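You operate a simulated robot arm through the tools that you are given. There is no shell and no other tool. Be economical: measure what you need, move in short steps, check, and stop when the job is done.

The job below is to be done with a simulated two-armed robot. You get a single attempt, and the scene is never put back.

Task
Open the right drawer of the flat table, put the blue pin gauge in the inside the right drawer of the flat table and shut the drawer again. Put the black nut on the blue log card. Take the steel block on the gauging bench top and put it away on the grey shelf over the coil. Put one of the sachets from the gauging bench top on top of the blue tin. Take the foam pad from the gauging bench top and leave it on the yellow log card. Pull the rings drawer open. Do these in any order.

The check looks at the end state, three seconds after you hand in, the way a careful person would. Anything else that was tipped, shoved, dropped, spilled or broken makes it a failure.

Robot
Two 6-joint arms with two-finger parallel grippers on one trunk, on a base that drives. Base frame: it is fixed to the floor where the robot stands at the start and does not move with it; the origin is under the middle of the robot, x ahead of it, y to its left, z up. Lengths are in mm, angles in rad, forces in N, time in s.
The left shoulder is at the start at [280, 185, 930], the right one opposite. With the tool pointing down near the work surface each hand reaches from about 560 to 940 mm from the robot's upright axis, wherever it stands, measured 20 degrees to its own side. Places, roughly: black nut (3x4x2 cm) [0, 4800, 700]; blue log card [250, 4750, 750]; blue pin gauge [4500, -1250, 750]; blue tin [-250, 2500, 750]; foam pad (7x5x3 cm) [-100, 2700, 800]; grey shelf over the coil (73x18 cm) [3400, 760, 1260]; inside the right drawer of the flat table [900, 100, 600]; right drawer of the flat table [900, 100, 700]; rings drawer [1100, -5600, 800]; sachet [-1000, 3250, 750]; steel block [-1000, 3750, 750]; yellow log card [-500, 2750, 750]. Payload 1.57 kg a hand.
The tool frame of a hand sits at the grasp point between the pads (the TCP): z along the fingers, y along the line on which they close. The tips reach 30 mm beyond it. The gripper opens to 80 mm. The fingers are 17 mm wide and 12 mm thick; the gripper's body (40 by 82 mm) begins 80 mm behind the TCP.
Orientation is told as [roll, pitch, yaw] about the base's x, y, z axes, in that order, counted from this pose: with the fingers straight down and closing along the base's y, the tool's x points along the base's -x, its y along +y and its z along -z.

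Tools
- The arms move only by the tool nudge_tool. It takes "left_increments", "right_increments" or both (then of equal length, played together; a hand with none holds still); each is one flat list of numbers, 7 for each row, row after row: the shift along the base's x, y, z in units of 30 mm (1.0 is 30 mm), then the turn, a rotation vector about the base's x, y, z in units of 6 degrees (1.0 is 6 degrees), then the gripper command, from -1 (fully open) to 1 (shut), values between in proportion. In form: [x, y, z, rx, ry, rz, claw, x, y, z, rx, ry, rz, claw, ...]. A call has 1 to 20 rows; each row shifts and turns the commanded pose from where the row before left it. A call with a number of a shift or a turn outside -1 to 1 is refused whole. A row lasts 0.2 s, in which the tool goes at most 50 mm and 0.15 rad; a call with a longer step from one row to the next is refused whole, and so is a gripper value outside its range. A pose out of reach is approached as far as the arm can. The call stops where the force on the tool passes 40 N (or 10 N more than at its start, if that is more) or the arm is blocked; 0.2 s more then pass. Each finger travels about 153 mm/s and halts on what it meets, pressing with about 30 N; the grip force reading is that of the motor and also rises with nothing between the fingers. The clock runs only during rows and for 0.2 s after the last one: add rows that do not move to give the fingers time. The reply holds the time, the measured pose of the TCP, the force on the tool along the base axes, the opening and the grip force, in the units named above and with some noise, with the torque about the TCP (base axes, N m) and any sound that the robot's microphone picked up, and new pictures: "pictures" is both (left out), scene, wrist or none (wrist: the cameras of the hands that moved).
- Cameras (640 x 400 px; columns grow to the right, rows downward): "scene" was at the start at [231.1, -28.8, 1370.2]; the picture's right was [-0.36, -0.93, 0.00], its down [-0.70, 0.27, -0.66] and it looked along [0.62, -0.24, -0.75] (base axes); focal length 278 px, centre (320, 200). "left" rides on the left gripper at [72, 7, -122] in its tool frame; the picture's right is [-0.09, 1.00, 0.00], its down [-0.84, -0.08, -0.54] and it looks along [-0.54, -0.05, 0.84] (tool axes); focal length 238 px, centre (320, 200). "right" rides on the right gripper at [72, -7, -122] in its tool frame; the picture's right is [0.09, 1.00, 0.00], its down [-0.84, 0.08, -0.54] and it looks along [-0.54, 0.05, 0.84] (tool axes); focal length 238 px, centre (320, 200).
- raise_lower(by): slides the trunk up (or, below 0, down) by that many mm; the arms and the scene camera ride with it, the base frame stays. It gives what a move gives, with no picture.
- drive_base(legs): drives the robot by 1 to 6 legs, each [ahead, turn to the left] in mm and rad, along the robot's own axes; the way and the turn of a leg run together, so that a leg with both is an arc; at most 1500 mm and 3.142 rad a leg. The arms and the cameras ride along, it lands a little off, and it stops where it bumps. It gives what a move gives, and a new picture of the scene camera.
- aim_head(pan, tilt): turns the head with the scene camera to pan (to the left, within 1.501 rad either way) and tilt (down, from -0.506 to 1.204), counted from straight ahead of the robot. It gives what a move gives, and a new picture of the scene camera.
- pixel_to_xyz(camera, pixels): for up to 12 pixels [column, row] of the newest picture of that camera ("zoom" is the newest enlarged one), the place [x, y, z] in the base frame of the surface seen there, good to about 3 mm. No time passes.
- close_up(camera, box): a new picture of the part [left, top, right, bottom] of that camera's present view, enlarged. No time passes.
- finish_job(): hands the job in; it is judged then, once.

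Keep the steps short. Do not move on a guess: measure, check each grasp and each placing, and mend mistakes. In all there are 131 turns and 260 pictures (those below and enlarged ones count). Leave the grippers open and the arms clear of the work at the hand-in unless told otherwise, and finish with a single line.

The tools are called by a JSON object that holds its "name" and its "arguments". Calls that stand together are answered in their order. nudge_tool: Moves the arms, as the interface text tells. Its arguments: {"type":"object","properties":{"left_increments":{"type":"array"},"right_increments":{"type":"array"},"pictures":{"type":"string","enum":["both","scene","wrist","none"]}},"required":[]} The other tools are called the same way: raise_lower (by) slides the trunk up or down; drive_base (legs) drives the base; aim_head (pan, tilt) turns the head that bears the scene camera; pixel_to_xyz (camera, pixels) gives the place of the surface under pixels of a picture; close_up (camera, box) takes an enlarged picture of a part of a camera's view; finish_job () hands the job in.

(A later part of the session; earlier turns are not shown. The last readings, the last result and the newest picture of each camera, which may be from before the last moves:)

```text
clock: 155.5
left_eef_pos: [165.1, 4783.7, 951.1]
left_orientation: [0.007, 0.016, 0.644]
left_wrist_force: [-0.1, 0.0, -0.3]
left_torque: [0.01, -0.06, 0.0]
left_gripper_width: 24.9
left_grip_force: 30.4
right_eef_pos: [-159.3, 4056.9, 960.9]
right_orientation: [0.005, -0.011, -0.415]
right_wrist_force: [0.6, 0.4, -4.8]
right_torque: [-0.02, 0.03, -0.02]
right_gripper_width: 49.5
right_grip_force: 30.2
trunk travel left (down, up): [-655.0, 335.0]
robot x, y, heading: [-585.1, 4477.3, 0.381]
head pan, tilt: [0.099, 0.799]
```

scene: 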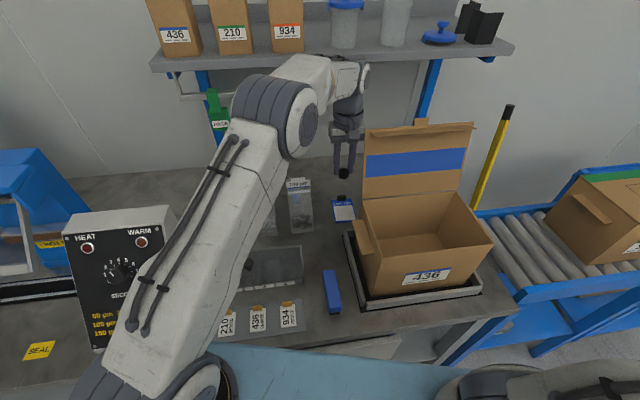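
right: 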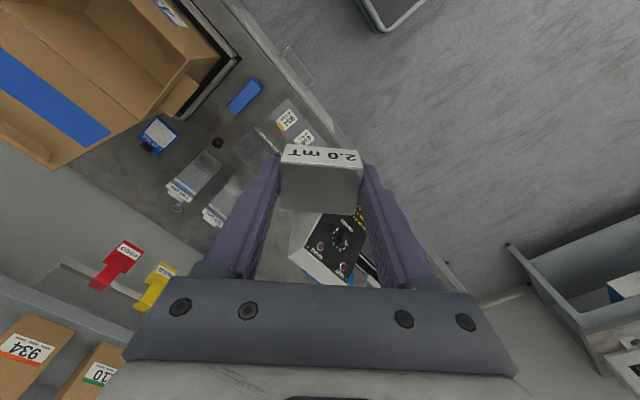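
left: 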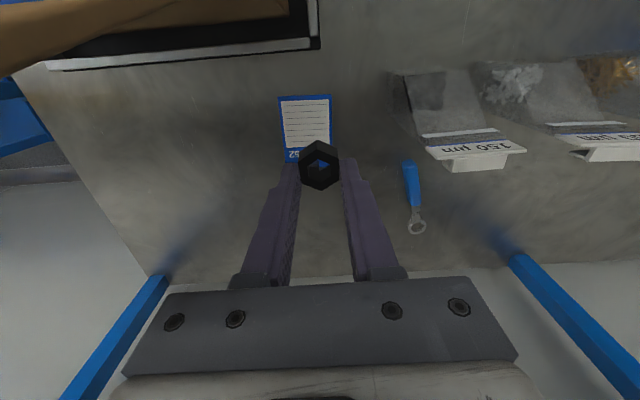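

The hand is 21 mm short and my body tilted slightly (right hand shifted): the wrist probably presses the shelf edge above. I back off two steps and look.

{"name": "nudge_tool", "arguments": {"left_increments": [-0.861, 0.167, 0, 0, 0, 0, 1, -0.861, 0.167, 0, 0, 0, 0, 1, -0.4, 0.08, 0, 0, 0, 0, 1], "pictures": "scene"}}

{"name": "close_up", "arguments": {"camera": "scene", "box": [200, 0, 460, 200]}}

```text
clock: 156.3
left_eef_pos: [122.5, 4797.0, 952.0]
left_orientation: [0.001, 0.001, 0.641]
left_wrist_force: [0.2, -0.2, -0.5]
left_torque: [0.04, 0.01, 0.02]
left_gripper_width: 24.9
left_grip_force: 29.5
right_eef_pos: [-148.2, 4057.2, 957.5]
right_orientation: [0.0, -0.002, -0.418]
right_wrist_force: [-0.4, -1.4, -3.3]
right_torque: [0.02, 0.05, -0.02]
right_gripper_width: 49.7
right_grip_force: 30.5
trunk travel left (down, up): [-655.0, 335.0]
robot x, y, heading: [-580.1, 4476.0, 0.372]
head pan, tilt: [0.099, 0.799]
```

scene: 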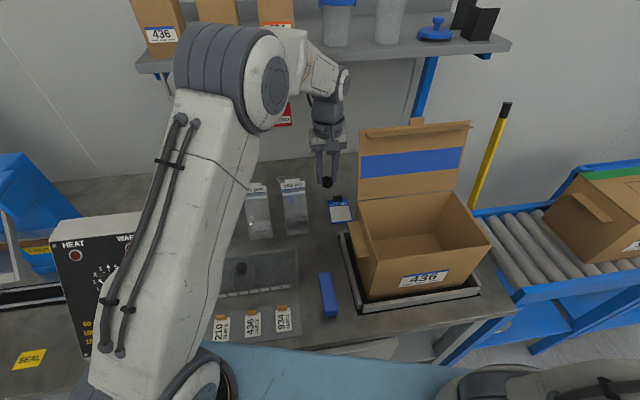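

```text
2.00 times, centred on (330, 100) of scene
```

zoom: 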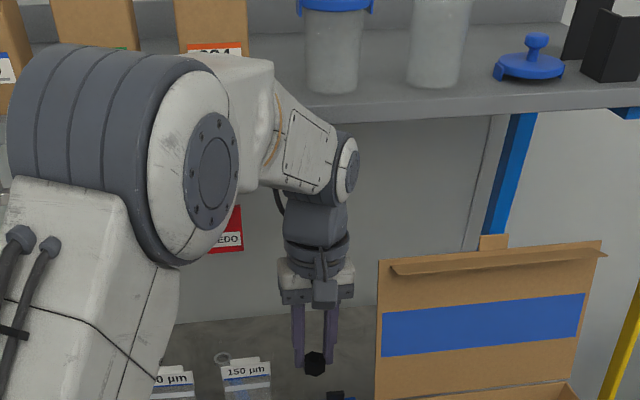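

Recovered, nothing on the shelf moved. Lower 100 mm here (clear of bag and box) so the wrist passes under the shelf.

{"name": "nudge_tool", "arguments": {"left_increments": [0, 0, -0.85, 0, 0, 0, 1, 0, 0, -0.85, 0, 0, 0, 1, 0, 0, -0.85, 0, 0, 0, 1, 0, 0, -0.85, 0, 0, 0, 1], "pictures": "wrist"}}

{"name": "pixel_to_xyz", "arguments": {"camera": "zoom", "pixels": [[345, 150], [310, 160], [300, 130], [400, 115], [180, 65]]}}

```text
clock: 157.3
left_eef_pos: [122.2, 4796.3, 850.5]
left_orientation: [0.001, 0.0, 0.639]
left_wrist_force: [0.3, -0.3, -0.4]
left_torque: [0.02, -0.01, -0.01]
left_gripper_width: 24.9
left_grip_force: 29.4
right_eef_pos: [-149.5, 4056.1, 957.9]
right_orientation: [-0.001, -0.001, -0.419]
right_wrist_force: [0.1, 0.3, -3.1]
right_torque: [0.03, 0.03, -0.01]
right_gripper_width: 49.4
right_grip_force: 30.0
trunk travel left (down, up): [-655.0, 335.0]
robot x, y, heading: [-583.4, 4475.7, 0.369]
head pan, tilt: [0.099, 0.799]
```

left: 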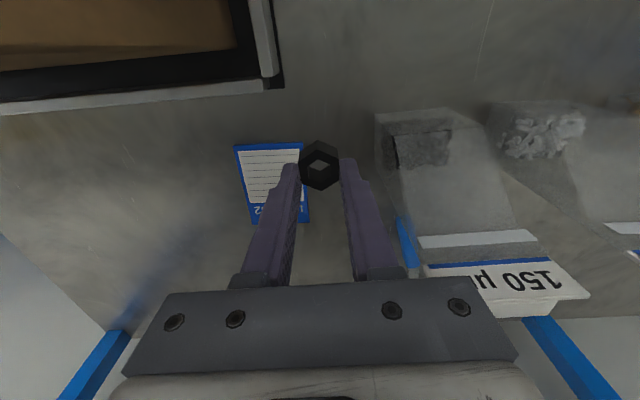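

```text
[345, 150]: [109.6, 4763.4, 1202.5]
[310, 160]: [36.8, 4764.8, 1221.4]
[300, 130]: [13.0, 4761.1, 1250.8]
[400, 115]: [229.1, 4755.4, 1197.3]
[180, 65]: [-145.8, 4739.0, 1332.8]
```

Lower another 35 mm, then move in to over the card.

{"name": "nudge_tool", "arguments": {"left_increments": [0, 0, -0.6, 0, 0, 0, 1, 0, 0, -0.6, 0, 0, 0, 1, 0.7, -0.16, 0, 0, 0, 0, 1, 0.7, -0.16, 0, 0, 0, 0, 1, 0.73, -0.16, 0, 0, 0, 0, 1, 0, 0, 0, 0, 0, 0, 1], "pictures": "both"}}

```text
clock: 158.7
left_eef_pos: [184.8, 4782.0, 813.0]
left_orientation: [0.001, -0.001, 0.64]
left_wrist_force: [0.0, 0.3, -0.6]
left_torque: [0.01, -0.02, 0.01]
left_gripper_width: 25.0
left_grip_force: 30.2
right_eef_pos: [-149.9, 4054.8, 958.0]
right_orientation: [-0.001, -0.001, -0.422]
right_wrist_force: [0.1, 0.3, -2.8]
right_torque: [0.0, 0.0, 0.03]
right_gripper_width: 49.6
right_grip_force: 30.0
trunk travel left (down, up): [-655.0, 335.0]
robot x, y, heading: [-579.4, 4476.1, 0.373]
head pan, tilt: [0.099, 0.799]
```

scene: 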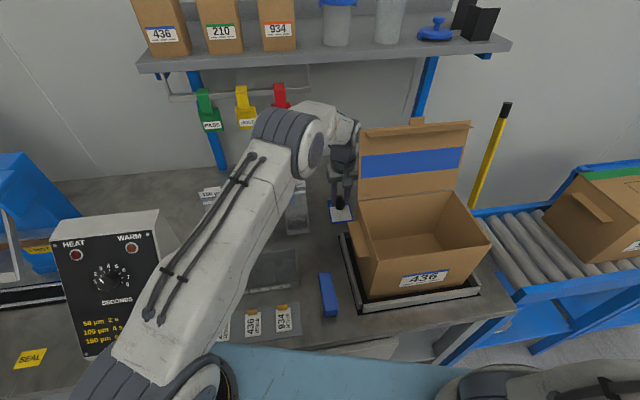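
left: 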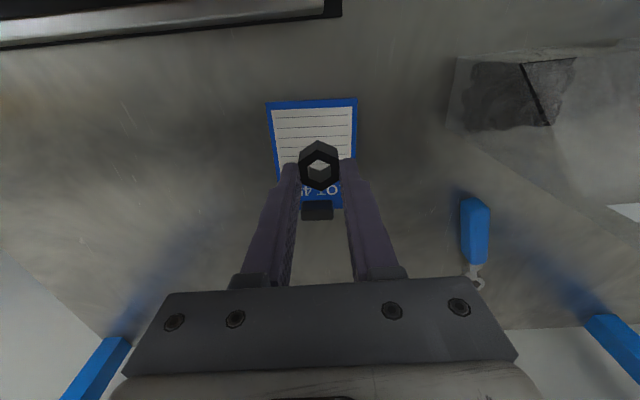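

Well over the card. Descend 33 mm and check.

{"name": "nudge_tool", "arguments": {"left_increments": [0, 0, -0.6, 0, 0, 0, 1, 0, 0, -0.5, 0, 0, 0, 1, 0, 0, 0, 0, 0, 0, 1], "pictures": "wrist"}}

```text
clock: 159.5
left_eef_pos: [186.5, 4783.4, 780.1]
left_orientation: [0.002, 0.0, 0.639]
left_wrist_force: [0.6, -0.5, -0.6]
left_torque: [-0.01, -0.02, -0.03]
left_gripper_width: 25.1
left_grip_force: 30.2
right_eef_pos: [-149.4, 4056.1, 957.4]
right_orientation: [0.0, 0.001, -0.42]
right_wrist_force: [-0.2, 0.7, -3.5]
right_torque: [0.0, 0.02, 0.04]
right_gripper_width: 49.5
right_grip_force: 30.3
trunk travel left (down, up): [-655.0, 335.0]
robot x, y, heading: [-584.9, 4478.5, 0.365]
head pan, tilt: [0.099, 0.799]
```

left: 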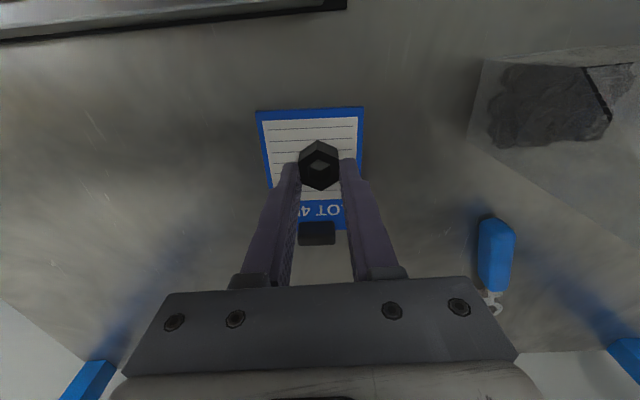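

On target. 1.5 mm more, release part-open, rise 36 mm.

{"name": "nudge_tool", "arguments": {"left_increments": [0, 0, -0.05, 0, 0, 0, 1, 0, 0, 0, 0, 0, 0, 0.2, 0, 0, 0, 0, 0, 0, -0.1, 0, 0, 0, 0, 0, 0, -0.1, 0, 0, 0.6, 0, 0, 0, -0.1, 0, 0, 0.6, 0, 0, 0, -0.1], "pictures": "wrist"}}

```text
clock: 160.9
left_eef_pos: [185.3, 4781.9, 815.0]
left_orientation: [0.003, -0.002, 0.638]
left_wrist_force: [0.2, -0.9, -0.4]
left_torque: [-0.02, 0.02, 0.01]
left_gripper_width: 44.0
left_grip_force: 0.0
right_eef_pos: [-148.9, 4055.4, 957.7]
right_orientation: [-0.001, 0.001, -0.42]
right_wrist_force: [-1.2, 0.1, -3.3]
right_torque: [-0.03, 0.03, 0.01]
right_gripper_width: 49.7
right_grip_force: 29.8
trunk travel left (down, up): [-655.0, 335.0]
robot x, y, heading: [-578.5, 4477.2, 0.365]
head pan, tilt: [0.099, 0.799]
```

left: 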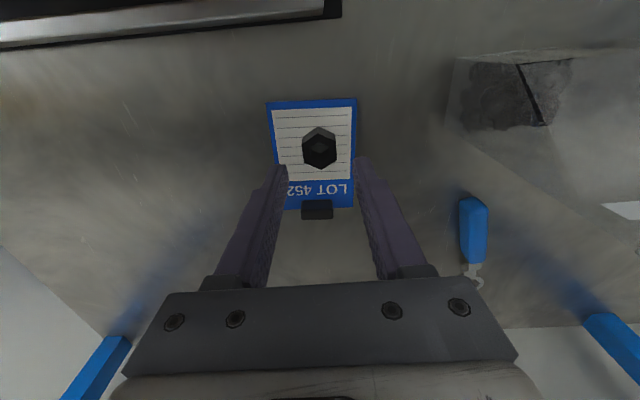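

Nut sits on the card. Retrace the path out.

{"name": "nudge_tool", "arguments": {"left_increments": [-0.7, 0.16, 0, 0, 0, 0, -0.1, -0.7, 0.16, 0, 0, 0, 0, -0.1, -0.7, 0.16, 0, 0, 0, 0, -0.1, 0, 0, 0.913, 0, 0, 0, -0.1, 0, 0, 0.913, 0, 0, 0, -0.1, 0, 0, 0.913, 0, 0, 0, -0.1, 0, 0, 0.913, 0, 0, 0, -0.1, 0, 0, 0.913, 0, 0, 0, -0.1, -1, 0.17, 0, 0, 0, 0, -0.1, -1, 0.17, 0, 0, 0, 0, -0.1, -1, 0.17, 0, 0, 0, 0, -0.1, -0.94, -0.19, 0.2, 0, 0, -0.6, -1, -0.94, -0.19, 0.2, 0, 0, -0.6, -1, -0.94, -0.19, 0.2, 0, 0, -0.6, -1, -0.94, -0.19, 0.2, 0, 0, -0.6, -1, -0.94, -0.19, 0.2, 0, 0, -0.6, -1], "pictures": "scene"}}

{"name": "close_up", "arguments": {"camera": "scene", "box": [180, 0, 540, 320]}}

```text
clock: 164.3
left_eef_pos: [-108.0, 4782.2, 981.3]
left_orientation: [0.001, 0.002, 0.323]
left_wrist_force: [0.5, -0.8, 0.1]
left_torque: [0.03, -0.01, -0.02]
left_gripper_width: 79.8
left_grip_force: 0.0
right_eef_pos: [-148.6, 4056.3, 956.4]
right_orientation: [0.001, 0.0, -0.42]
right_wrist_force: [0.2, 0.2, -4.4]
right_torque: [0.0, 0.03, 0.02]
right_gripper_width: 49.7
right_grip_force: 30.0
trunk travel left (down, up): [-655.0, 335.0]
robot x, y, heading: [-584.3, 4474.1, 0.373]
head pan, tilt: [0.099, 0.799]
```

scene: 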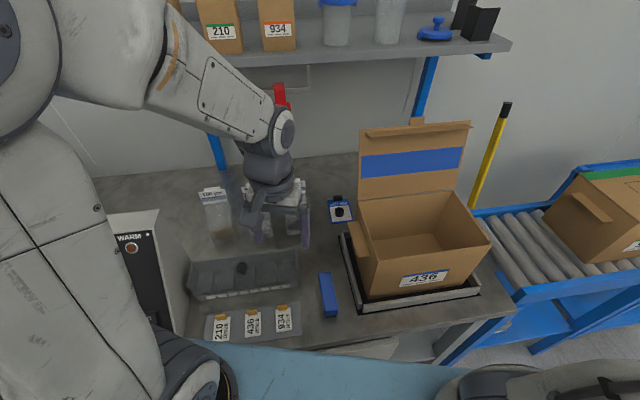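

```text
1.25 times, centred on (360, 160) of scene
```

zoom: 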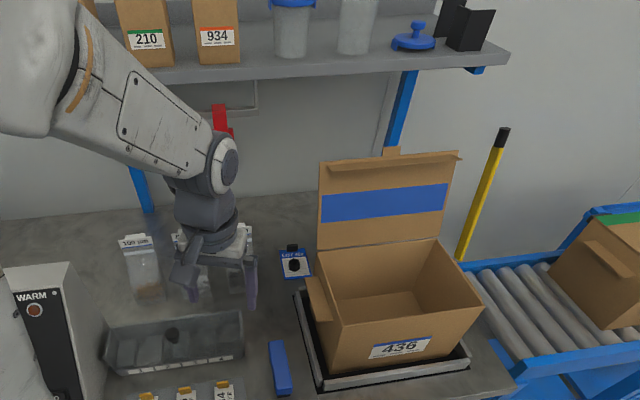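

Nut done. Raise the trunk, back off, turn down the aisle and drive toward the shelf area, then look.

{"name": "raise_lower", "arguments": {"by": 330}}

{"name": "drive_base", "arguments": {"legs": [[-60, 0], [0, -1.3], [1500, 0], [1000, 0]]}}

{"name": "aim_head", "arguments": {"pan": 0.2, "tilt": 0.4}}

```text
clock: 167.5
left_eef_pos: [-107.9, 4782.5, 1311.4]
left_orientation: [0.002, -0.001, 0.324]
left_wrist_force: [0.5, -0.1, -0.1]
left_torque: [-0.02, 0.0, 0.01]
left_gripper_width: 80.1
left_grip_force: 0.0
right_eef_pos: [-149.3, 4056.5, 1287.1]
right_orientation: [0.0, -0.001, -0.422]
right_wrist_force: [0.3, 0.3, -4.0]
right_torque: [-0.03, -0.01, -0.02]
right_gripper_width: 49.8
right_grip_force: 30.3
trunk travel left (down, up): [-985.0, 5.0]
robot x, y, heading: [-583.1, 4475.0, 0.37]
head pan, tilt: [0.099, 0.799]
```

```text
clock: 183.5
left_eef_pos: [1281.0, 2089.8, 1310.7]
left_orientation: [0.002, 0.001, -0.969]
left_wrist_force: [-0.1, 0.2, 0.1]
left_torque: [0.01, -0.02, -0.02]
left_gripper_width: 79.9
left_grip_force: 0.1
right_eef_pos: [572.4, 1933.6, 1286.7]
right_orientation: [0.001, 0.0, -1.715]
right_wrist_force: [0.5, -0.2, -3.8]
right_torque: [0.01, -0.01, 0.02]
right_gripper_width: 49.5
right_grip_force: 29.9
trunk travel left (down, up): [-985.0, 5.0]
robot x, y, heading: [861.4, 2467.4, -0.925]
head pan, tilt: [0.099, 0.799]
```

scene: 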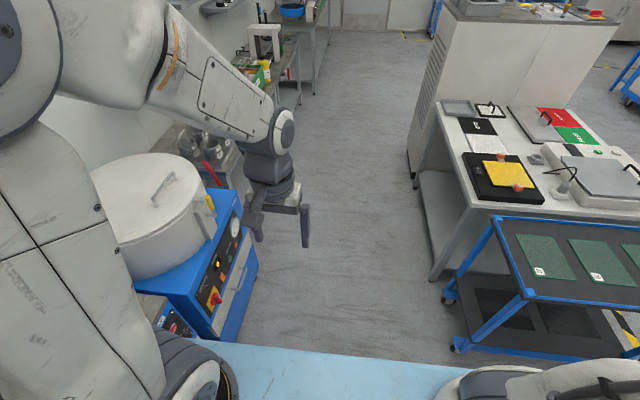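

```text
clock: 184.4
left_eef_pos: [1283.4, 2091.0, 1311.1]
left_orientation: [0.003, 0.001, -0.971]
left_wrist_force: [-0.1, -0.4, -0.2]
left_torque: [0.01, 0.0, 0.0]
left_gripper_width: 80.0
left_grip_force: 0.0
right_eef_pos: [573.6, 1933.3, 1286.8]
right_orientation: [0.002, -0.001, -1.716]
right_wrist_force: [-0.7, -0.6, -4.3]
right_torque: [0.02, 0.01, -0.01]
right_gripper_width: 49.8
right_grip_force: 30.0
trunk travel left (down, up): [-985.0, 5.0]
robot x, y, heading: [860.7, 2463.5, -0.921]
head pan, tilt: [0.201, 0.4]
```

scene: 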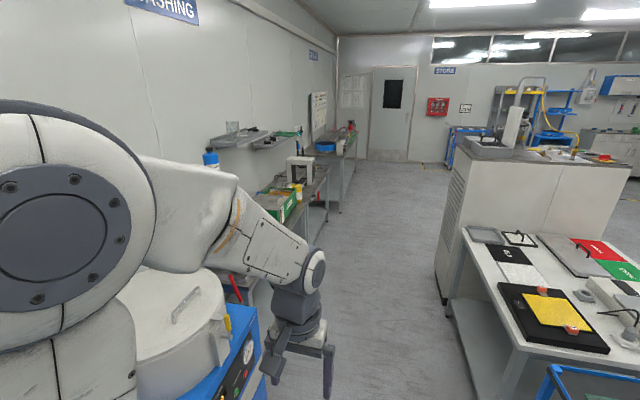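

Measure the corridor sides and shelves.

{"name": "pixel_to_xyz", "arguments": {"camera": "scene", "pixels": [[258, 330], [452, 293], [436, 300], [330, 195], [335, 170], [310, 225], [240, 138], [285, 138], [230, 128], [435, 250], [548, 380], [470, 228]]}}

{"name": "close_up", "arguments": {"camera": "scene", "box": [190, 100, 370, 260]}}

```text
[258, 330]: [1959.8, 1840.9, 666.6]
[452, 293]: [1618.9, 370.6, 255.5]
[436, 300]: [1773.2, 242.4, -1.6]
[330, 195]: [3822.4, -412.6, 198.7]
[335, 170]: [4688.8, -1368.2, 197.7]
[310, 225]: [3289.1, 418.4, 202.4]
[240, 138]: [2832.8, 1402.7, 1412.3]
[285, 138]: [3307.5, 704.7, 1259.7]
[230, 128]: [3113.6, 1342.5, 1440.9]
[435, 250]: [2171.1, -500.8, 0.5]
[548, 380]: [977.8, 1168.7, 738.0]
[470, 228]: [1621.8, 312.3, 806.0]
```

```text
2.50 times, centred on (280, 180) of scene
```

zoom: 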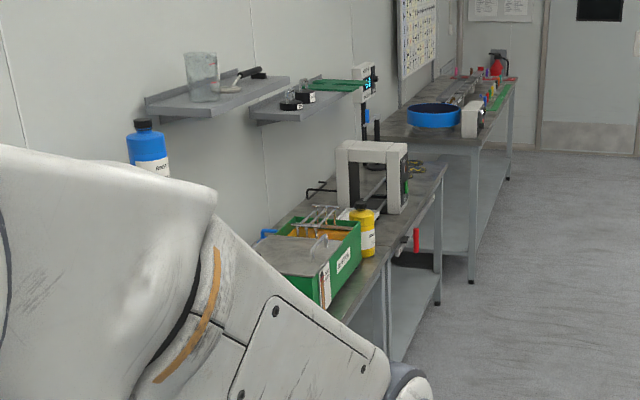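

The shelf over the coil is the farther one (front edge near (3307,705,1260)). The corridor is ~1100 wide; drive on along it and look left.

{"name": "drive_base", "arguments": {"legs": [[1500, 0], [1150, 0]]}}

{"name": "aim_head", "arguments": {"pan": 1.45, "tilt": 0.5}}

```text
clock: 197.3
left_eef_pos: [2887.2, -45.0, 1309.6]
left_orientation: [0.002, 0.001, -0.966]
left_wrist_force: [-0.4, 0.7, 1.3]
left_torque: [-0.01, -0.01, 0.0]
left_gripper_width: 80.1
left_grip_force: 0.1
right_eef_pos: [2178.1, -205.7, 1287.8]
right_orientation: [-0.001, 0.001, -1.708]
right_wrist_force: [0.0, -0.4, -4.1]
right_torque: [0.01, 0.01, 0.01]
right_gripper_width: 49.5
right_grip_force: 30.6
trunk travel left (down, up): [-985.0, 5.0]
robot x, y, heading: [2462.1, 326.3, -0.915]
head pan, tilt: [0.201, 0.4]
```

scene: 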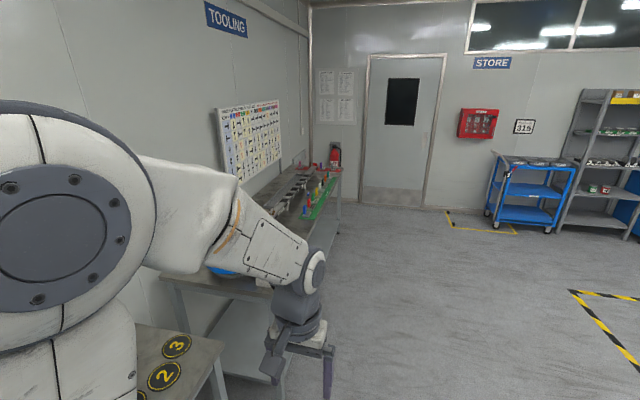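

```text
clock: 198.8
left_eef_pos: [2886.8, -44.8, 1310.7]
left_orientation: [0.001, -0.001, -0.966]
left_wrist_force: [-0.7, -0.1, 1.0]
left_torque: [0.01, -0.03, 0.01]
left_gripper_width: 80.4
left_grip_force: 0.0
right_eef_pos: [2177.3, -206.5, 1288.0]
right_orientation: [0.0, 0.0, -1.712]
right_wrist_force: [0.1, 0.1, -3.6]
right_torque: [0.03, 0.0, 0.01]
right_gripper_width: 49.7
right_grip_force: 30.1
trunk travel left (down, up): [-985.0, 5.0]
robot x, y, heading: [2463.9, 323.5, -0.921]
head pan, tilt: [1.45, 0.499]
```

scene: 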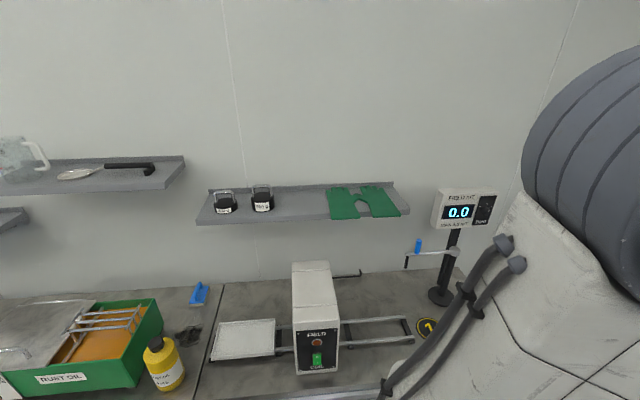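

The coil shelf has two magnets at left, green gloves at right, a free middle. Measure.

{"name": "pixel_to_xyz", "arguments": {"camera": "scene", "pixels": [[300, 205], [300, 218], [300, 190], [200, 222], [408, 212], [272, 205], [330, 205], [265, 190], [205, 395], [395, 380], [445, 190], [300, 265]]}}

{"name": "close_up", "arguments": {"camera": "scene", "box": [180, 150, 440, 300]}}

```text
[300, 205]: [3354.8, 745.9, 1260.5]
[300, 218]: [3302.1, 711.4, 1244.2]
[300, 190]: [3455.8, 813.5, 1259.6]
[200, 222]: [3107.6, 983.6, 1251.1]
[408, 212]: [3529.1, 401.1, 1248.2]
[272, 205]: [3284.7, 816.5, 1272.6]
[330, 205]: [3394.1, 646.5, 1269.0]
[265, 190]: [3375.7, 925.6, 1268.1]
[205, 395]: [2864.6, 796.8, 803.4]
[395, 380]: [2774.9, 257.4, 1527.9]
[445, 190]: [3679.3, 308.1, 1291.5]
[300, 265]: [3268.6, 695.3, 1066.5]
```

```text
2.46 times, centred on (310, 225) of scene
```

zoom: 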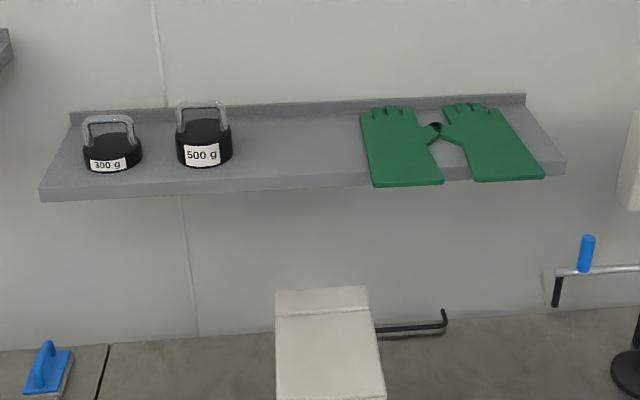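

Free spot on the shelf: ~(3370,757,1260). Turn to face the wall and advance 185 mm.

{"name": "drive_base", "arguments": {"legs": [[0, 1.547], [185, 0]]}}

{"name": "aim_head", "arguments": {"pan": -0.15, "tilt": 0.5}}

```text
clock: 204.1
left_eef_pos: [2997.0, 852.1, 1312.0]
left_orientation: [0.003, 0.0, 0.581]
left_wrist_force: [0.1, 0.1, -0.5]
left_torque: [0.02, -0.05, 0.03]
left_gripper_width: 80.0
left_grip_force: 0.0
right_eef_pos: [3139.6, 138.7, 1287.3]
right_orientation: [0.0, 0.0, -0.164]
right_wrist_force: [0.5, -0.2, -3.3]
right_torque: [-0.04, -0.02, 0.02]
right_gripper_width: 49.7
right_grip_force: 30.0
trunk travel left (down, up): [-985.0, 5.0]
robot x, y, heading: [2612.1, 434.4, 0.628]
head pan, tilt: [1.45, 0.499]
```

scene: 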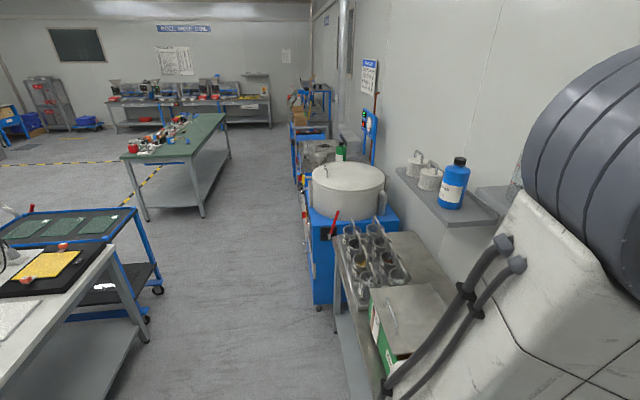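

```text
clock: 205.8
left_eef_pos: [2997.1, 851.8, 1312.4]
left_orientation: [0.002, 0.0, 0.582]
left_wrist_force: [0.4, -0.2, -0.8]
left_torque: [0.02, 0.0, 0.0]
left_gripper_width: 80.2
left_grip_force: 0.0
right_eef_pos: [3140.3, 138.7, 1287.1]
right_orientation: [0.0, 0.001, -0.166]
right_wrist_force: [-1.5, -0.7, -4.3]
right_torque: [-0.02, 0.03, 0.02]
right_gripper_width: 49.7
right_grip_force: 30.6
trunk travel left (down, up): [-985.0, 5.0]
robot x, y, heading: [2617.4, 438.4, 0.62]
head pan, tilt: [-0.15, 0.499]
```

scene: 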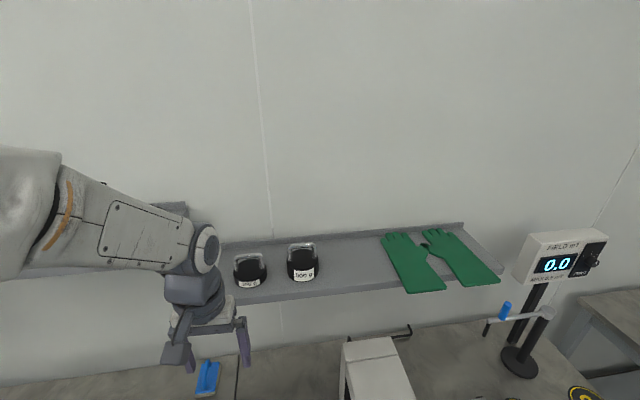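

Bring the right hand from the side to in front of the free spot, raised to z≈1342, turning to face the shelf.

{"name": "nudge_tool", "arguments": {"right_increments": [0.056, 0.983, 0.115, 0, 0, 0.472, 1, 0.056, 0.983, 0.115, 0, 0, 0.472, 1, 0.056, 0.983, 0.115, 0, 0, 0.472, 1, 0.056, 0.983, 0.115, 0, 0, 0.472, 1, 0.056, 0.983, 0.115, 0, 0, 0.472, 1, 0.056, 0.983, 0.115, 0, 0, 0.472, 1, 0.056, 0.983, 0.115, 0, 0, 0.472, 1, 0.056, 0.983, 0.115, 0, 0, 0.472, 1, 0.056, 0.983, 0.115, 0, 0, 0.472, 1, 0.056, 0.983, 0.115, 0, 0, 0.472, 1, 0.056, 0.983, 0.115, 0, 0, 0.472, 1, 0.056, 0.983, 0.115, 0, 0, 0.472, 1, 0.056, 0.983, 0.115, 0, 0, 0.472, 1, 0.056, 0.983, 0.115, 0, 0, 0.472, 1, 0.056, 0.983, 0.115, 0, 0, 0.472, 1, 0.056, 0.983, 0.115, 0, 0, 0.472, 1], "pictures": "both"}}

```text
clock: 209.2
left_eef_pos: [2995.8, 852.8, 1310.5]
left_orientation: [0.001, 0.0, 0.583]
left_wrist_force: [-0.5, 0.3, 0.4]
left_torque: [0.02, 0.0, -0.03]
left_gripper_width: 80.0
left_grip_force: 0.1
right_eef_pos: [3166.8, 611.3, 1344.9]
right_orientation: [-0.001, -0.001, 0.626]
right_wrist_force: [0.3, 0.5, -2.8]
right_torque: [-0.02, 0.06, -0.01]
right_gripper_width: 49.8
right_grip_force: 30.0
trunk travel left (down, up): [-985.0, 5.0]
robot x, y, heading: [2615.5, 436.8, 0.631]
head pan, tilt: [-0.15, 0.499]
```

scene: 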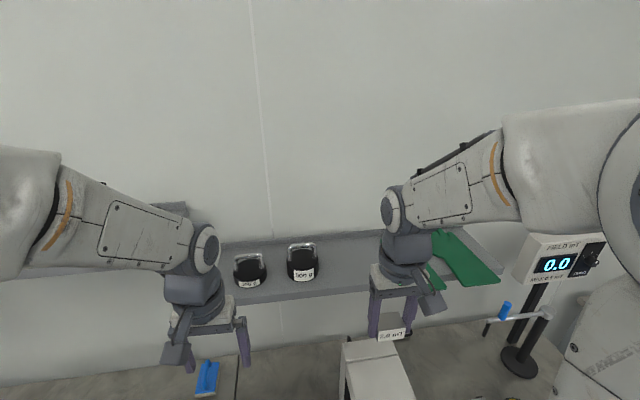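
right: 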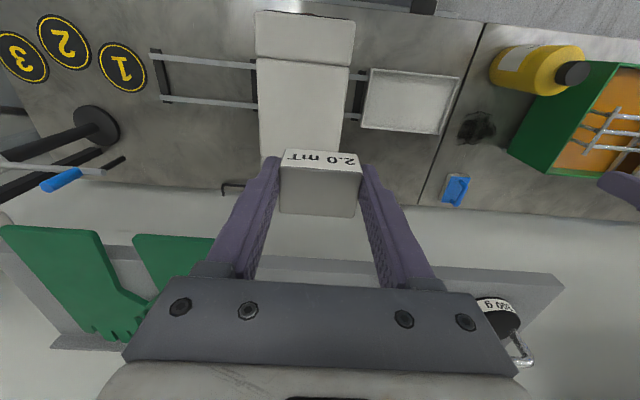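

{"name": "pixel_to_xyz", "arguments": {"camera": "scene", "pixels": [[318, 268], [300, 250], [318, 250], [350, 252], [350, 285], [352, 240]]}}

{"name": "pixel_to_xyz", "arguments": {"camera": "right", "pixels": [[135, 237], [140, 265], [150, 290], [480, 312], [500, 300], [440, 270], [400, 265]]}}

```text
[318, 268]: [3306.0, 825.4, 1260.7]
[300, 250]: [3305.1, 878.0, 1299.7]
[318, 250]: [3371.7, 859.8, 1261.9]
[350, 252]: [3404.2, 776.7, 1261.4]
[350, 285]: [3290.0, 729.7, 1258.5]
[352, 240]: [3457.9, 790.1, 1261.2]
```

```text
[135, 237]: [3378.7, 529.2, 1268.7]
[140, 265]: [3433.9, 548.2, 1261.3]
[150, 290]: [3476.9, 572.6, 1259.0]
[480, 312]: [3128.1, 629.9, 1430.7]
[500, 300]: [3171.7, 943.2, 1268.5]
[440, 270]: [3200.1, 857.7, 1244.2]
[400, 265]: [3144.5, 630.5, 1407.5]
```

Spot P has ~90 mm free either side. Move in 250 mm.

{"name": "nudge_tool", "arguments": {"right_increments": [0.967, 0.695, 0, 0, 0, 0, 1, 0.967, 0.695, 0, 0, 0, 0, 1, 0.967, 0.695, 0, 0, 0, 0, 1, 0.967, 0.695, 0, 0, 0, 0, 1, 0.967, 0.695, 0, 0, 0, 0, 1, 0.967, 0.695, 0, 0, 0, 0, 1, 0.967, 0.695, 0, 0, 0, 0, 1], "pictures": "both"}}

```text
clock: 210.8
left_eef_pos: [2995.6, 851.2, 1310.4]
left_orientation: [0.001, -0.001, 0.58]
left_wrist_force: [0.8, -0.7, 0.3]
left_torque: [-0.01, -0.02, 0.03]
left_gripper_width: 80.2
left_grip_force: 0.2
right_eef_pos: [3371.6, 757.5, 1343.5]
right_orientation: [-0.001, 0.002, 0.628]
right_wrist_force: [-0.3, 0.4, -3.8]
right_torque: [-0.02, 0.02, 0.01]
right_gripper_width: 49.7
right_grip_force: 30.5
trunk travel left (down, up): [-985.0, 5.0]
robot x, y, heading: [2614.9, 437.0, 0.626]
head pan, tilt: [-0.15, 0.499]
```

scene: 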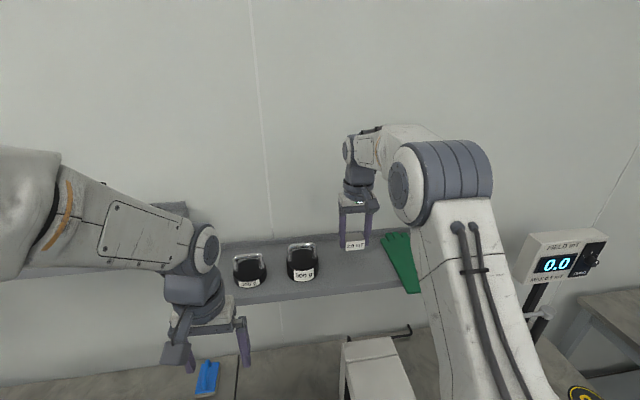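
right: 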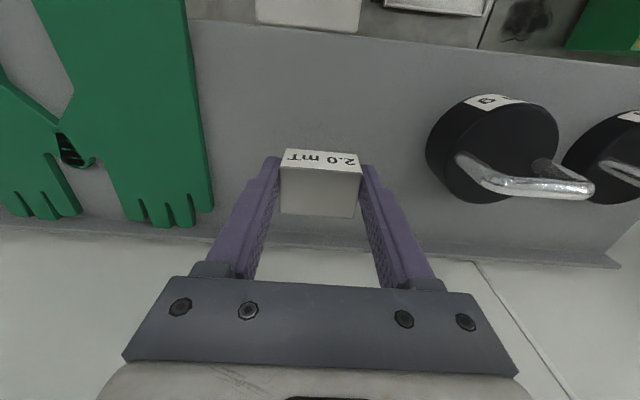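

Centred above the shelf. Descend 48 mm.

{"name": "nudge_tool", "arguments": {"right_increments": [-0.1, -0.07, -0.8, 0, 0, 0, 1, 0, 0, -0.8, 0, 0, 0, 1, 0, 0, 0, 0, 0, 0, 1], "pictures": "wrist"}}

```text
clock: 211.6
left_eef_pos: [2996.8, 852.1, 1312.3]
left_orientation: [0.002, 0.0, 0.58]
left_wrist_force: [0.1, 0.6, 0.2]
left_torque: [-0.01, 0.0, -0.01]
left_gripper_width: 79.8
left_grip_force: 0.2
right_eef_pos: [3368.7, 754.4, 1294.9]
right_orientation: [0.0, -0.002, 0.627]
right_wrist_force: [0.2, 0.0, -3.5]
right_torque: [-0.02, 0.0, 0.01]
right_gripper_width: 50.0
right_grip_force: 30.5
trunk travel left (down, up): [-985.0, 5.0]
robot x, y, heading: [2612.1, 435.5, 0.625]
head pan, tilt: [-0.15, 0.499]
```

right: 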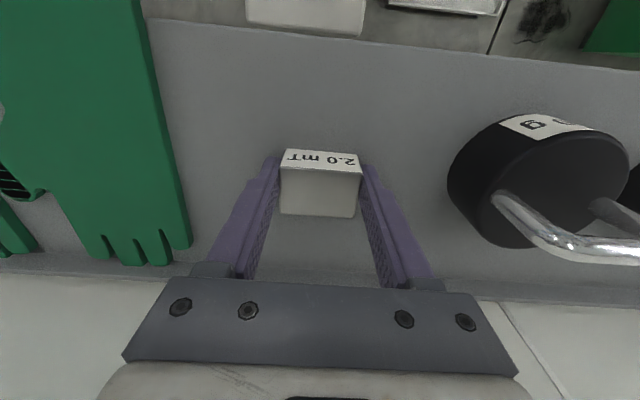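

Creep down 1.5 mm, release, and rise.

{"name": "nudge_tool", "arguments": {"right_increments": [0, 0, -0.05, 0, 0, 0, 1, 0, 0, -0.02, 0, 0, 0, 1, 0, 0, 0, 0, 0, 0, -0.6, 0, 0, 0, 0, 0, 0, -0.6, 0, 0, 0.5, 0, 0, 0, -0.6, 0, 0, 1, 0, 0, 0, -0.6, 0, 0, 0.6, 0, 0, 0, -0.6], "pictures": "wrist"}}

```text
clock: 213.2
left_eef_pos: [2995.0, 851.9, 1311.8]
left_orientation: [0.003, 0.001, 0.582]
left_wrist_force: [-0.8, -0.2, -0.8]
left_torque: [0.01, 0.02, 0.02]
left_gripper_width: 79.9
left_grip_force: 0.0
right_eef_pos: [3367.5, 755.1, 1356.3]
right_orientation: [0.001, 0.001, 0.627]
right_wrist_force: [-0.5, 0.1, -0.2]
right_torque: [-0.01, 0.03, -0.02]
right_gripper_width: 64.2
right_grip_force: 0.1
trunk travel left (down, up): [-985.0, 5.0]
robot x, y, heading: [2615.3, 434.6, 0.625]
head pan, tilt: [-0.15, 0.499]
```

right: 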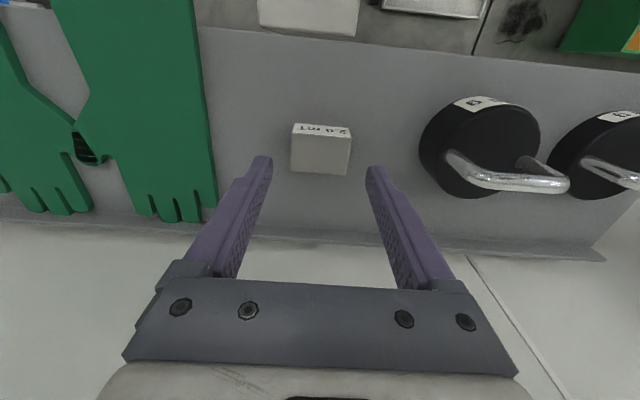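

Block is on the shelf. Pull the right hand back to travel pose, back the base off 150 mm and look toward the tooling table.

{"name": "nudge_tool", "arguments": {"right_increments": [-0.81, -0.586, 0, 0, 0, 0, -0.6, -0.81, -0.586, 0, 0, 0, 0, -0.6, -0.81, -0.586, 0, 0, 0, 0, -0.6, -0.81, -0.586, 0, 0, 0, 0, -0.6, -0.81, -0.586, 0, 0, 0, 0, -0.6, -0.13, -0.95, 0, 0, 0, 0, -1, -0.13, -0.95, 0, 0, 0, 0, -1, -0.13, -0.95, 0, 0, 0, 0, -1, -0.13, -0.95, 0, 0, 0, 0, -1, -0.13, -0.95, 0, 0, 0, 0, -1, -0.13, -0.95, 0, 0, 0, 0, -1], "pictures": "scene"}}

{"name": "drive_base", "arguments": {"legs": [[-150, 0], [0, -1.571], [900, 0]]}}

{"name": "aim_head", "arguments": {"pan": 0.7, "tilt": 0.45}}

```text
clock: 215.6
left_eef_pos: [2996.8, 851.4, 1310.2]
left_orientation: [0.001, 0.001, 0.581]
left_wrist_force: [0.3, 0.5, 0.2]
left_torque: [-0.03, -0.02, 0.01]
left_gripper_width: 80.0
left_grip_force: 0.1
right_eef_pos: [3223.3, 496.4, 1356.5]
right_orientation: [-0.001, 0.0, 0.627]
right_wrist_force: [-0.2, 0.2, -0.5]
right_torque: [0.02, -0.02, 0.03]
right_gripper_width: 79.9
right_grip_force: 0.0
trunk travel left (down, up): [-985.0, 5.0]
robot x, y, heading: [2618.2, 433.7, 0.629]
head pan, tilt: [-0.15, 0.499]
```

scene: 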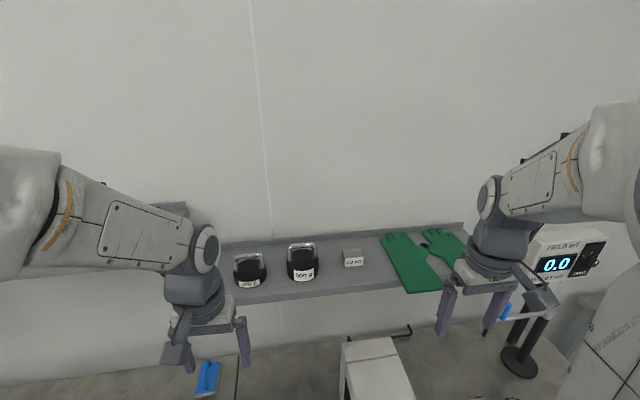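

```text
clock: 225.1
left_eef_pos: [3439.5, -769.2, 1311.3]
left_orientation: [0.0, 0.0, -0.993]
left_wrist_force: [0.2, -1.0, -0.9]
left_torque: [-0.02, 0.01, 0.01]
left_gripper_width: 80.0
left_grip_force: 0.1
right_eef_pos: [3083.2, -996.1, 1356.5]
right_orientation: [0.0, 0.0, -0.945]
right_wrist_force: [-1.1, 0.2, 0.3]
right_torque: [-0.01, 0.01, 0.03]
right_gripper_width: 79.9
right_grip_force: 0.0
trunk travel left (down, up): [-985.0, 5.0]
robot x, y, heading: [3020.7, -387.3, -0.947]
head pan, tilt: [-0.15, 0.499]
```

scene: 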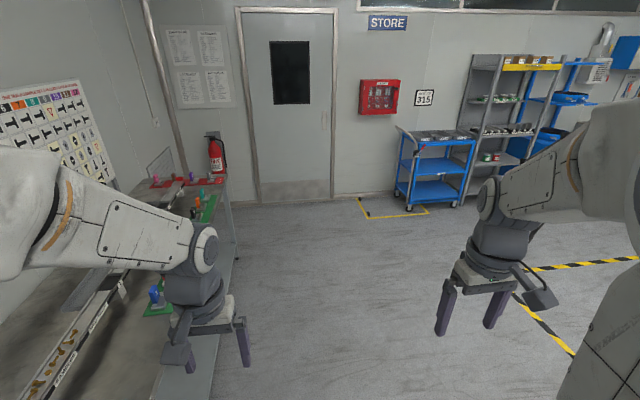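

```text
clock: 226.3
left_eef_pos: [3440.8, -770.3, 1311.6]
left_orientation: [-0.001, -0.001, -0.99]
left_wrist_force: [-0.1, -0.2, 0.2]
left_torque: [0.01, 0.02, 0.0]
left_gripper_width: 80.2
left_grip_force: 0.1
right_eef_pos: [3083.2, -995.4, 1356.7]
right_orientation: [0.0, -0.001, -0.946]
right_wrist_force: [0.6, -0.4, 0.1]
right_torque: [0.02, -0.01, -0.01]
right_gripper_width: 80.0
right_grip_force: 0.1
trunk travel left (down, up): [-985.0, 5.0]
robot x, y, heading: [3026.0, -385.0, -0.944]
head pan, tilt: [0.7, 0.45]
```

scene: 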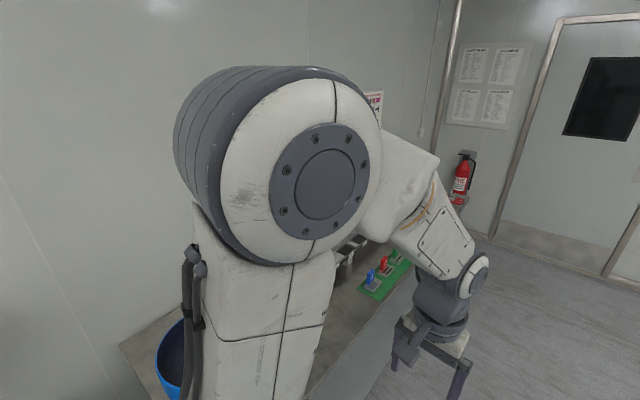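

I see coloured items on a green board at (370-400, 250-290). Zoom and measure.

{"name": "close_up", "arguments": {"camera": "scene", "box": [320, 180, 480, 320]}}

{"name": "pixel_to_xyz", "arguments": {"camera": "scene", "pixels": [[372, 277], [383, 262], [395, 320], [390, 292], [455, 197], [372, 290]]}}

```text
2.86 times, centred on (400, 250) of scene
```

zoom: 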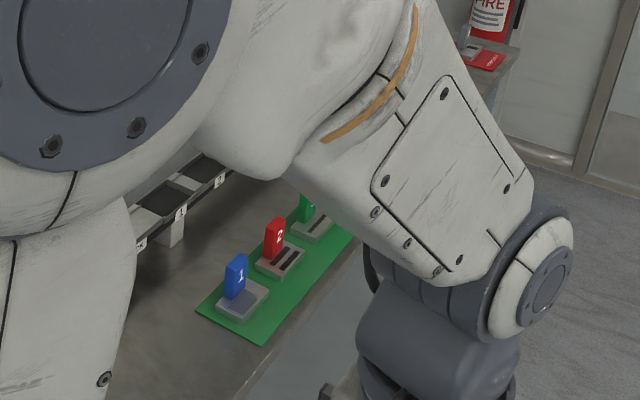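

```text
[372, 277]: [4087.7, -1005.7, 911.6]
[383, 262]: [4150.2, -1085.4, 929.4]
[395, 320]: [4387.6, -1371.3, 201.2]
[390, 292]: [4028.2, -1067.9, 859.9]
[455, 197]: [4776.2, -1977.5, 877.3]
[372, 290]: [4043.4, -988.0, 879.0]
```

Those are numbered clips; the pin gauge should be further on near (4500,-1250). Advance 700 and look left.

{"name": "drive_base", "arguments": {"legs": [[750, 0]]}}

{"name": "aim_head", "arguments": {"pan": 1.4, "tilt": 0.75}}

```text
clock: 230.4
left_eef_pos: [3874.7, -1380.2, 1311.9]
left_orientation: [0.001, 0.002, -0.996]
left_wrist_force: [0.2, 0.3, -0.4]
left_torque: [-0.05, 0.0, 0.0]
left_gripper_width: 80.2
left_grip_force: 0.1
right_eef_pos: [3516.4, -1603.3, 1357.0]
right_orientation: [0.0, 0.001, -0.952]
right_wrist_force: [-0.8, 0.2, -0.2]
right_torque: [-0.03, 0.0, -0.03]
right_gripper_width: 79.7
right_grip_force: 0.1
trunk travel left (down, up): [-985.0, 5.0]
robot x, y, heading: [3461.3, -995.2, -0.953]
head pan, tilt: [0.7, 0.45]
```

scene: 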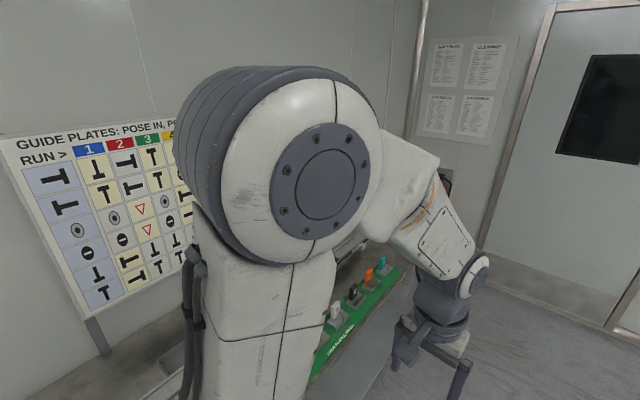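

```text
clock: 231.4
left_eef_pos: [3874.0, -1380.1, 1310.6]
left_orientation: [0.001, -0.001, -0.997]
left_wrist_force: [0.6, 0.7, -0.6]
left_torque: [0.0, 0.02, 0.02]
left_gripper_width: 80.1
left_grip_force: 0.1
right_eef_pos: [3516.7, -1604.3, 1357.7]
right_orientation: [0.0, -0.001, -0.952]
right_wrist_force: [0.1, -0.4, 0.4]
right_torque: [0.01, 0.03, 0.0]
right_gripper_width: 80.0
right_grip_force: 0.0
trunk travel left (down, up): [-985.0, 5.0]
robot x, y, heading: [3460.9, -998.2, -0.95]
head pan, tilt: [1.4, 0.75]
```

scene: 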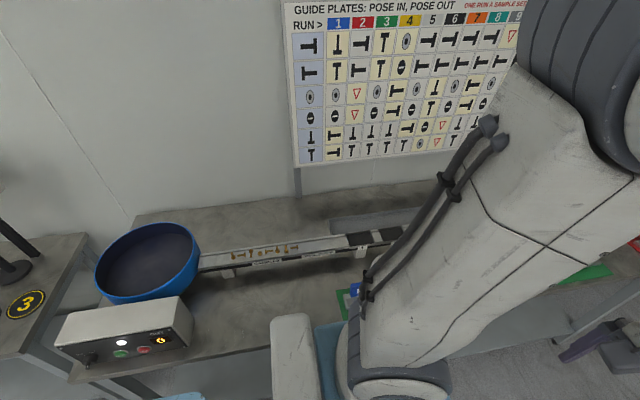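

Left arm hides the table. Advance 550 more and turn to face it.

{"name": "drive_base", "arguments": {"legs": [[550, 0], [0, 1.571]]}}

{"name": "aim_head", "arguments": {"pan": 0, "tilt": 0.75}}

```text
clock: 238.4
left_eef_pos: [4160.9, -1026.7, 1311.1]
left_orientation: [0.003, 0.001, 0.583]
left_wrist_force: [-0.5, -1.1, 0.2]
left_torque: [0.04, 0.0, 0.0]
left_gripper_width: 80.1
left_grip_force: 0.1
right_eef_pos: [4389.6, -1382.9, 1356.5]
right_orientation: [0.001, -0.001, 0.63]
right_wrist_force: [-0.5, 1.0, 0.2]
right_torque: [0.02, 0.01, 0.02]
right_gripper_width: 80.0
right_grip_force: 0.2
trunk travel left (down, up): [-985.0, 5.0]
robot x, y, heading: [3789.7, -1452.5, 0.634]
head pan, tilt: [1.4, 0.75]
```

scene: 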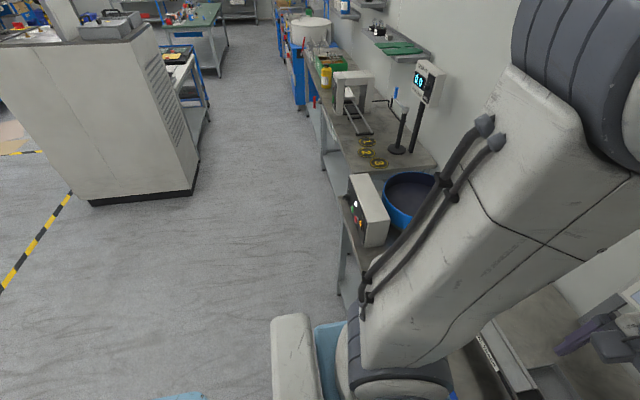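

```text
clock: 240.0
left_eef_pos: [4161.6, -1027.6, 1310.7]
left_orientation: [0.004, -0.001, 0.586]
left_wrist_force: [-0.1, -0.5, 0.7]
left_torque: [0.02, 0.0, 0.0]
left_gripper_width: 80.1
left_grip_force: 0.1
right_eef_pos: [4389.7, -1383.0, 1357.3]
right_orientation: [0.0, 0.0, 0.63]
right_wrist_force: [0.4, 0.2, -0.1]
right_torque: [0.01, 0.0, 0.01]
right_gripper_width: 79.7
right_grip_force: 0.0
trunk travel left (down, up): [-985.0, 5.0]
robot x, y, heading: [3788.4, -1450.5, 0.631]
head pan, tilt: [0.0, 0.75]
```

scene: 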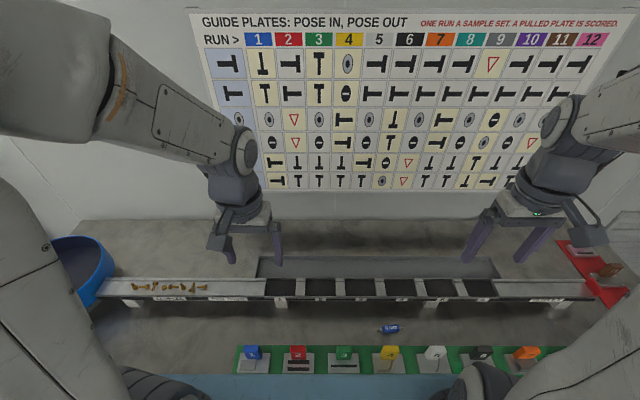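

A small blue piece lies at (388,329), between rail and green board. Zoom and measure.

{"name": "close_up", "arguments": {"camera": "scene", "box": [330, 290, 450, 390]}}

{"name": "pixel_to_xyz", "arguments": {"camera": "scene", "pixels": [[381, 331], [398, 327], [388, 329], [350, 325], [386, 352], [385, 300], [440, 352], [310, 345], [240, 370]]}}

```text
4.00 times, centred on (390, 340) of scene
```

zoom: 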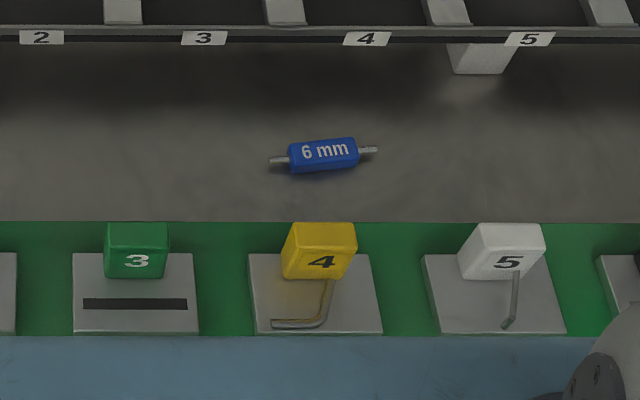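

```text
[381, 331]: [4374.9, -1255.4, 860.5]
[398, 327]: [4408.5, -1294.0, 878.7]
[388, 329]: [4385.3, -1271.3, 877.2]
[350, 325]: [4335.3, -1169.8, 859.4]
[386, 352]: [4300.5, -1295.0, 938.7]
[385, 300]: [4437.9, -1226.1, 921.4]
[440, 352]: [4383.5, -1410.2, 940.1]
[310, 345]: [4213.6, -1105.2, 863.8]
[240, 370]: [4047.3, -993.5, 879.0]
```

Blue 6 mm pin gauge found at ~(4388,-1271), top 878. Lower the trunk 240 mm and look again.

{"name": "raise_lower", "arguments": {"by": -240}}

{"name": "nudge_tool", "arguments": {"right_increments": [0, 0.93, -0.5, 0, 0, 0.9, -1, 0, 0.93, -0.5, 0, 0, 0.9, -1, 0, 0.93, -0.5, 0, 0, 0.9, -1, 0, 0.93, -0.5, 0, 0, 0.9, -1, 0, 0, -0.5, 0, 0, 0.9, -1, 0, 0, -0.5, 0, 0, 0.9, -1, 0, 0, 0, 0, 0, 0.9, -1, 0, 0, 0, 0, 0, 0.9, -1, 0, 0, 0, 0, 0, 0.9, -1, 0, 0, 0, 0, 0, 0.9, -1, 0, 0, 0, 0, 0, 0.9, -1, 0, 0, 0, 0, 0, 0.9, -1, 0, 0, 0, 0, 0, 0.9, -1, 0, 0, 0, 0, 0, 0.9, -1, 0, 0, 0, 0, 0, 0.9, -1, 0, 0, 0, 0, 0, 0.9, -1], "pictures": "both"}}

```text
clock: 242.5
left_eef_pos: [4162.5, -1027.3, 1071.5]
left_orientation: [0.001, 0.0, 0.584]
left_wrist_force: [-0.4, -0.5, -1.6]
left_torque: [0.01, 0.01, 0.0]
left_gripper_width: 79.8
left_grip_force: 0.1
right_eef_pos: [4389.6, -1381.7, 1117.5]
right_orientation: [0.0, 0.0, 0.629]
right_wrist_force: [-0.1, 0.0, -0.1]
right_torque: [-0.01, -0.02, 0.01]
right_gripper_width: 79.9
right_grip_force: 0.0
trunk travel left (down, up): [-745.0, 245.0]
robot x, y, heading: [3789.2, -1451.5, 0.632]
head pan, tilt: [0.0, 0.75]
```

```text
clock: 245.9
left_eef_pos: [4161.7, -1027.7, 1071.5]
left_orientation: [0.002, -0.001, 0.584]
left_wrist_force: [0.4, -0.2, 0.5]
left_torque: [0.01, 0.03, 0.0]
left_gripper_width: 79.8
left_grip_force: 0.1
right_eef_pos: [4390.6, -1269.9, 1026.7]
right_orientation: [0.0, -0.001, 2.138]
right_wrist_force: [-0.3, 0.7, 0.2]
right_torque: [-0.01, -0.01, 0.02]
right_gripper_width: 80.0
right_grip_force: 0.1
trunk travel left (down, up): [-745.0, 245.0]
robot x, y, heading: [3788.4, -1451.2, 0.631]
head pan, tilt: [0.0, 0.75]
```

scene: 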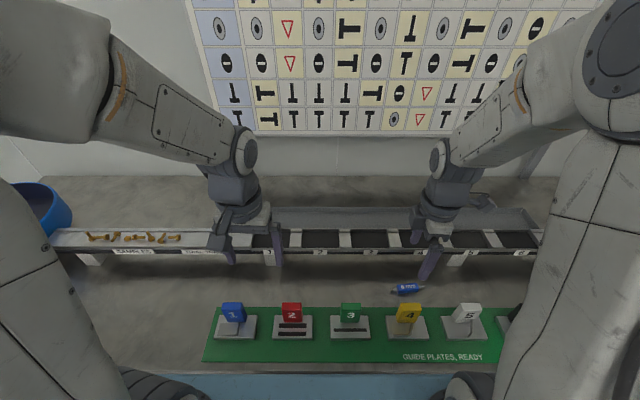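
right: 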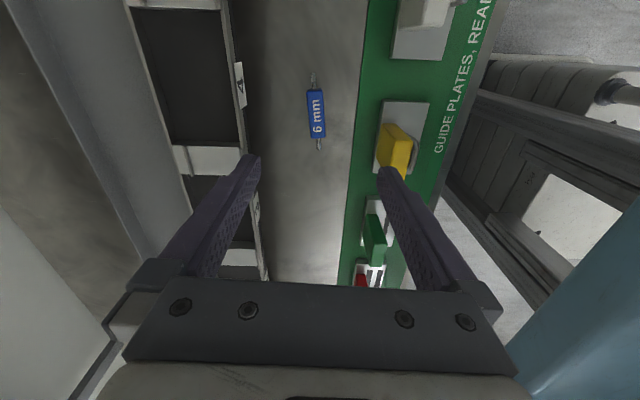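

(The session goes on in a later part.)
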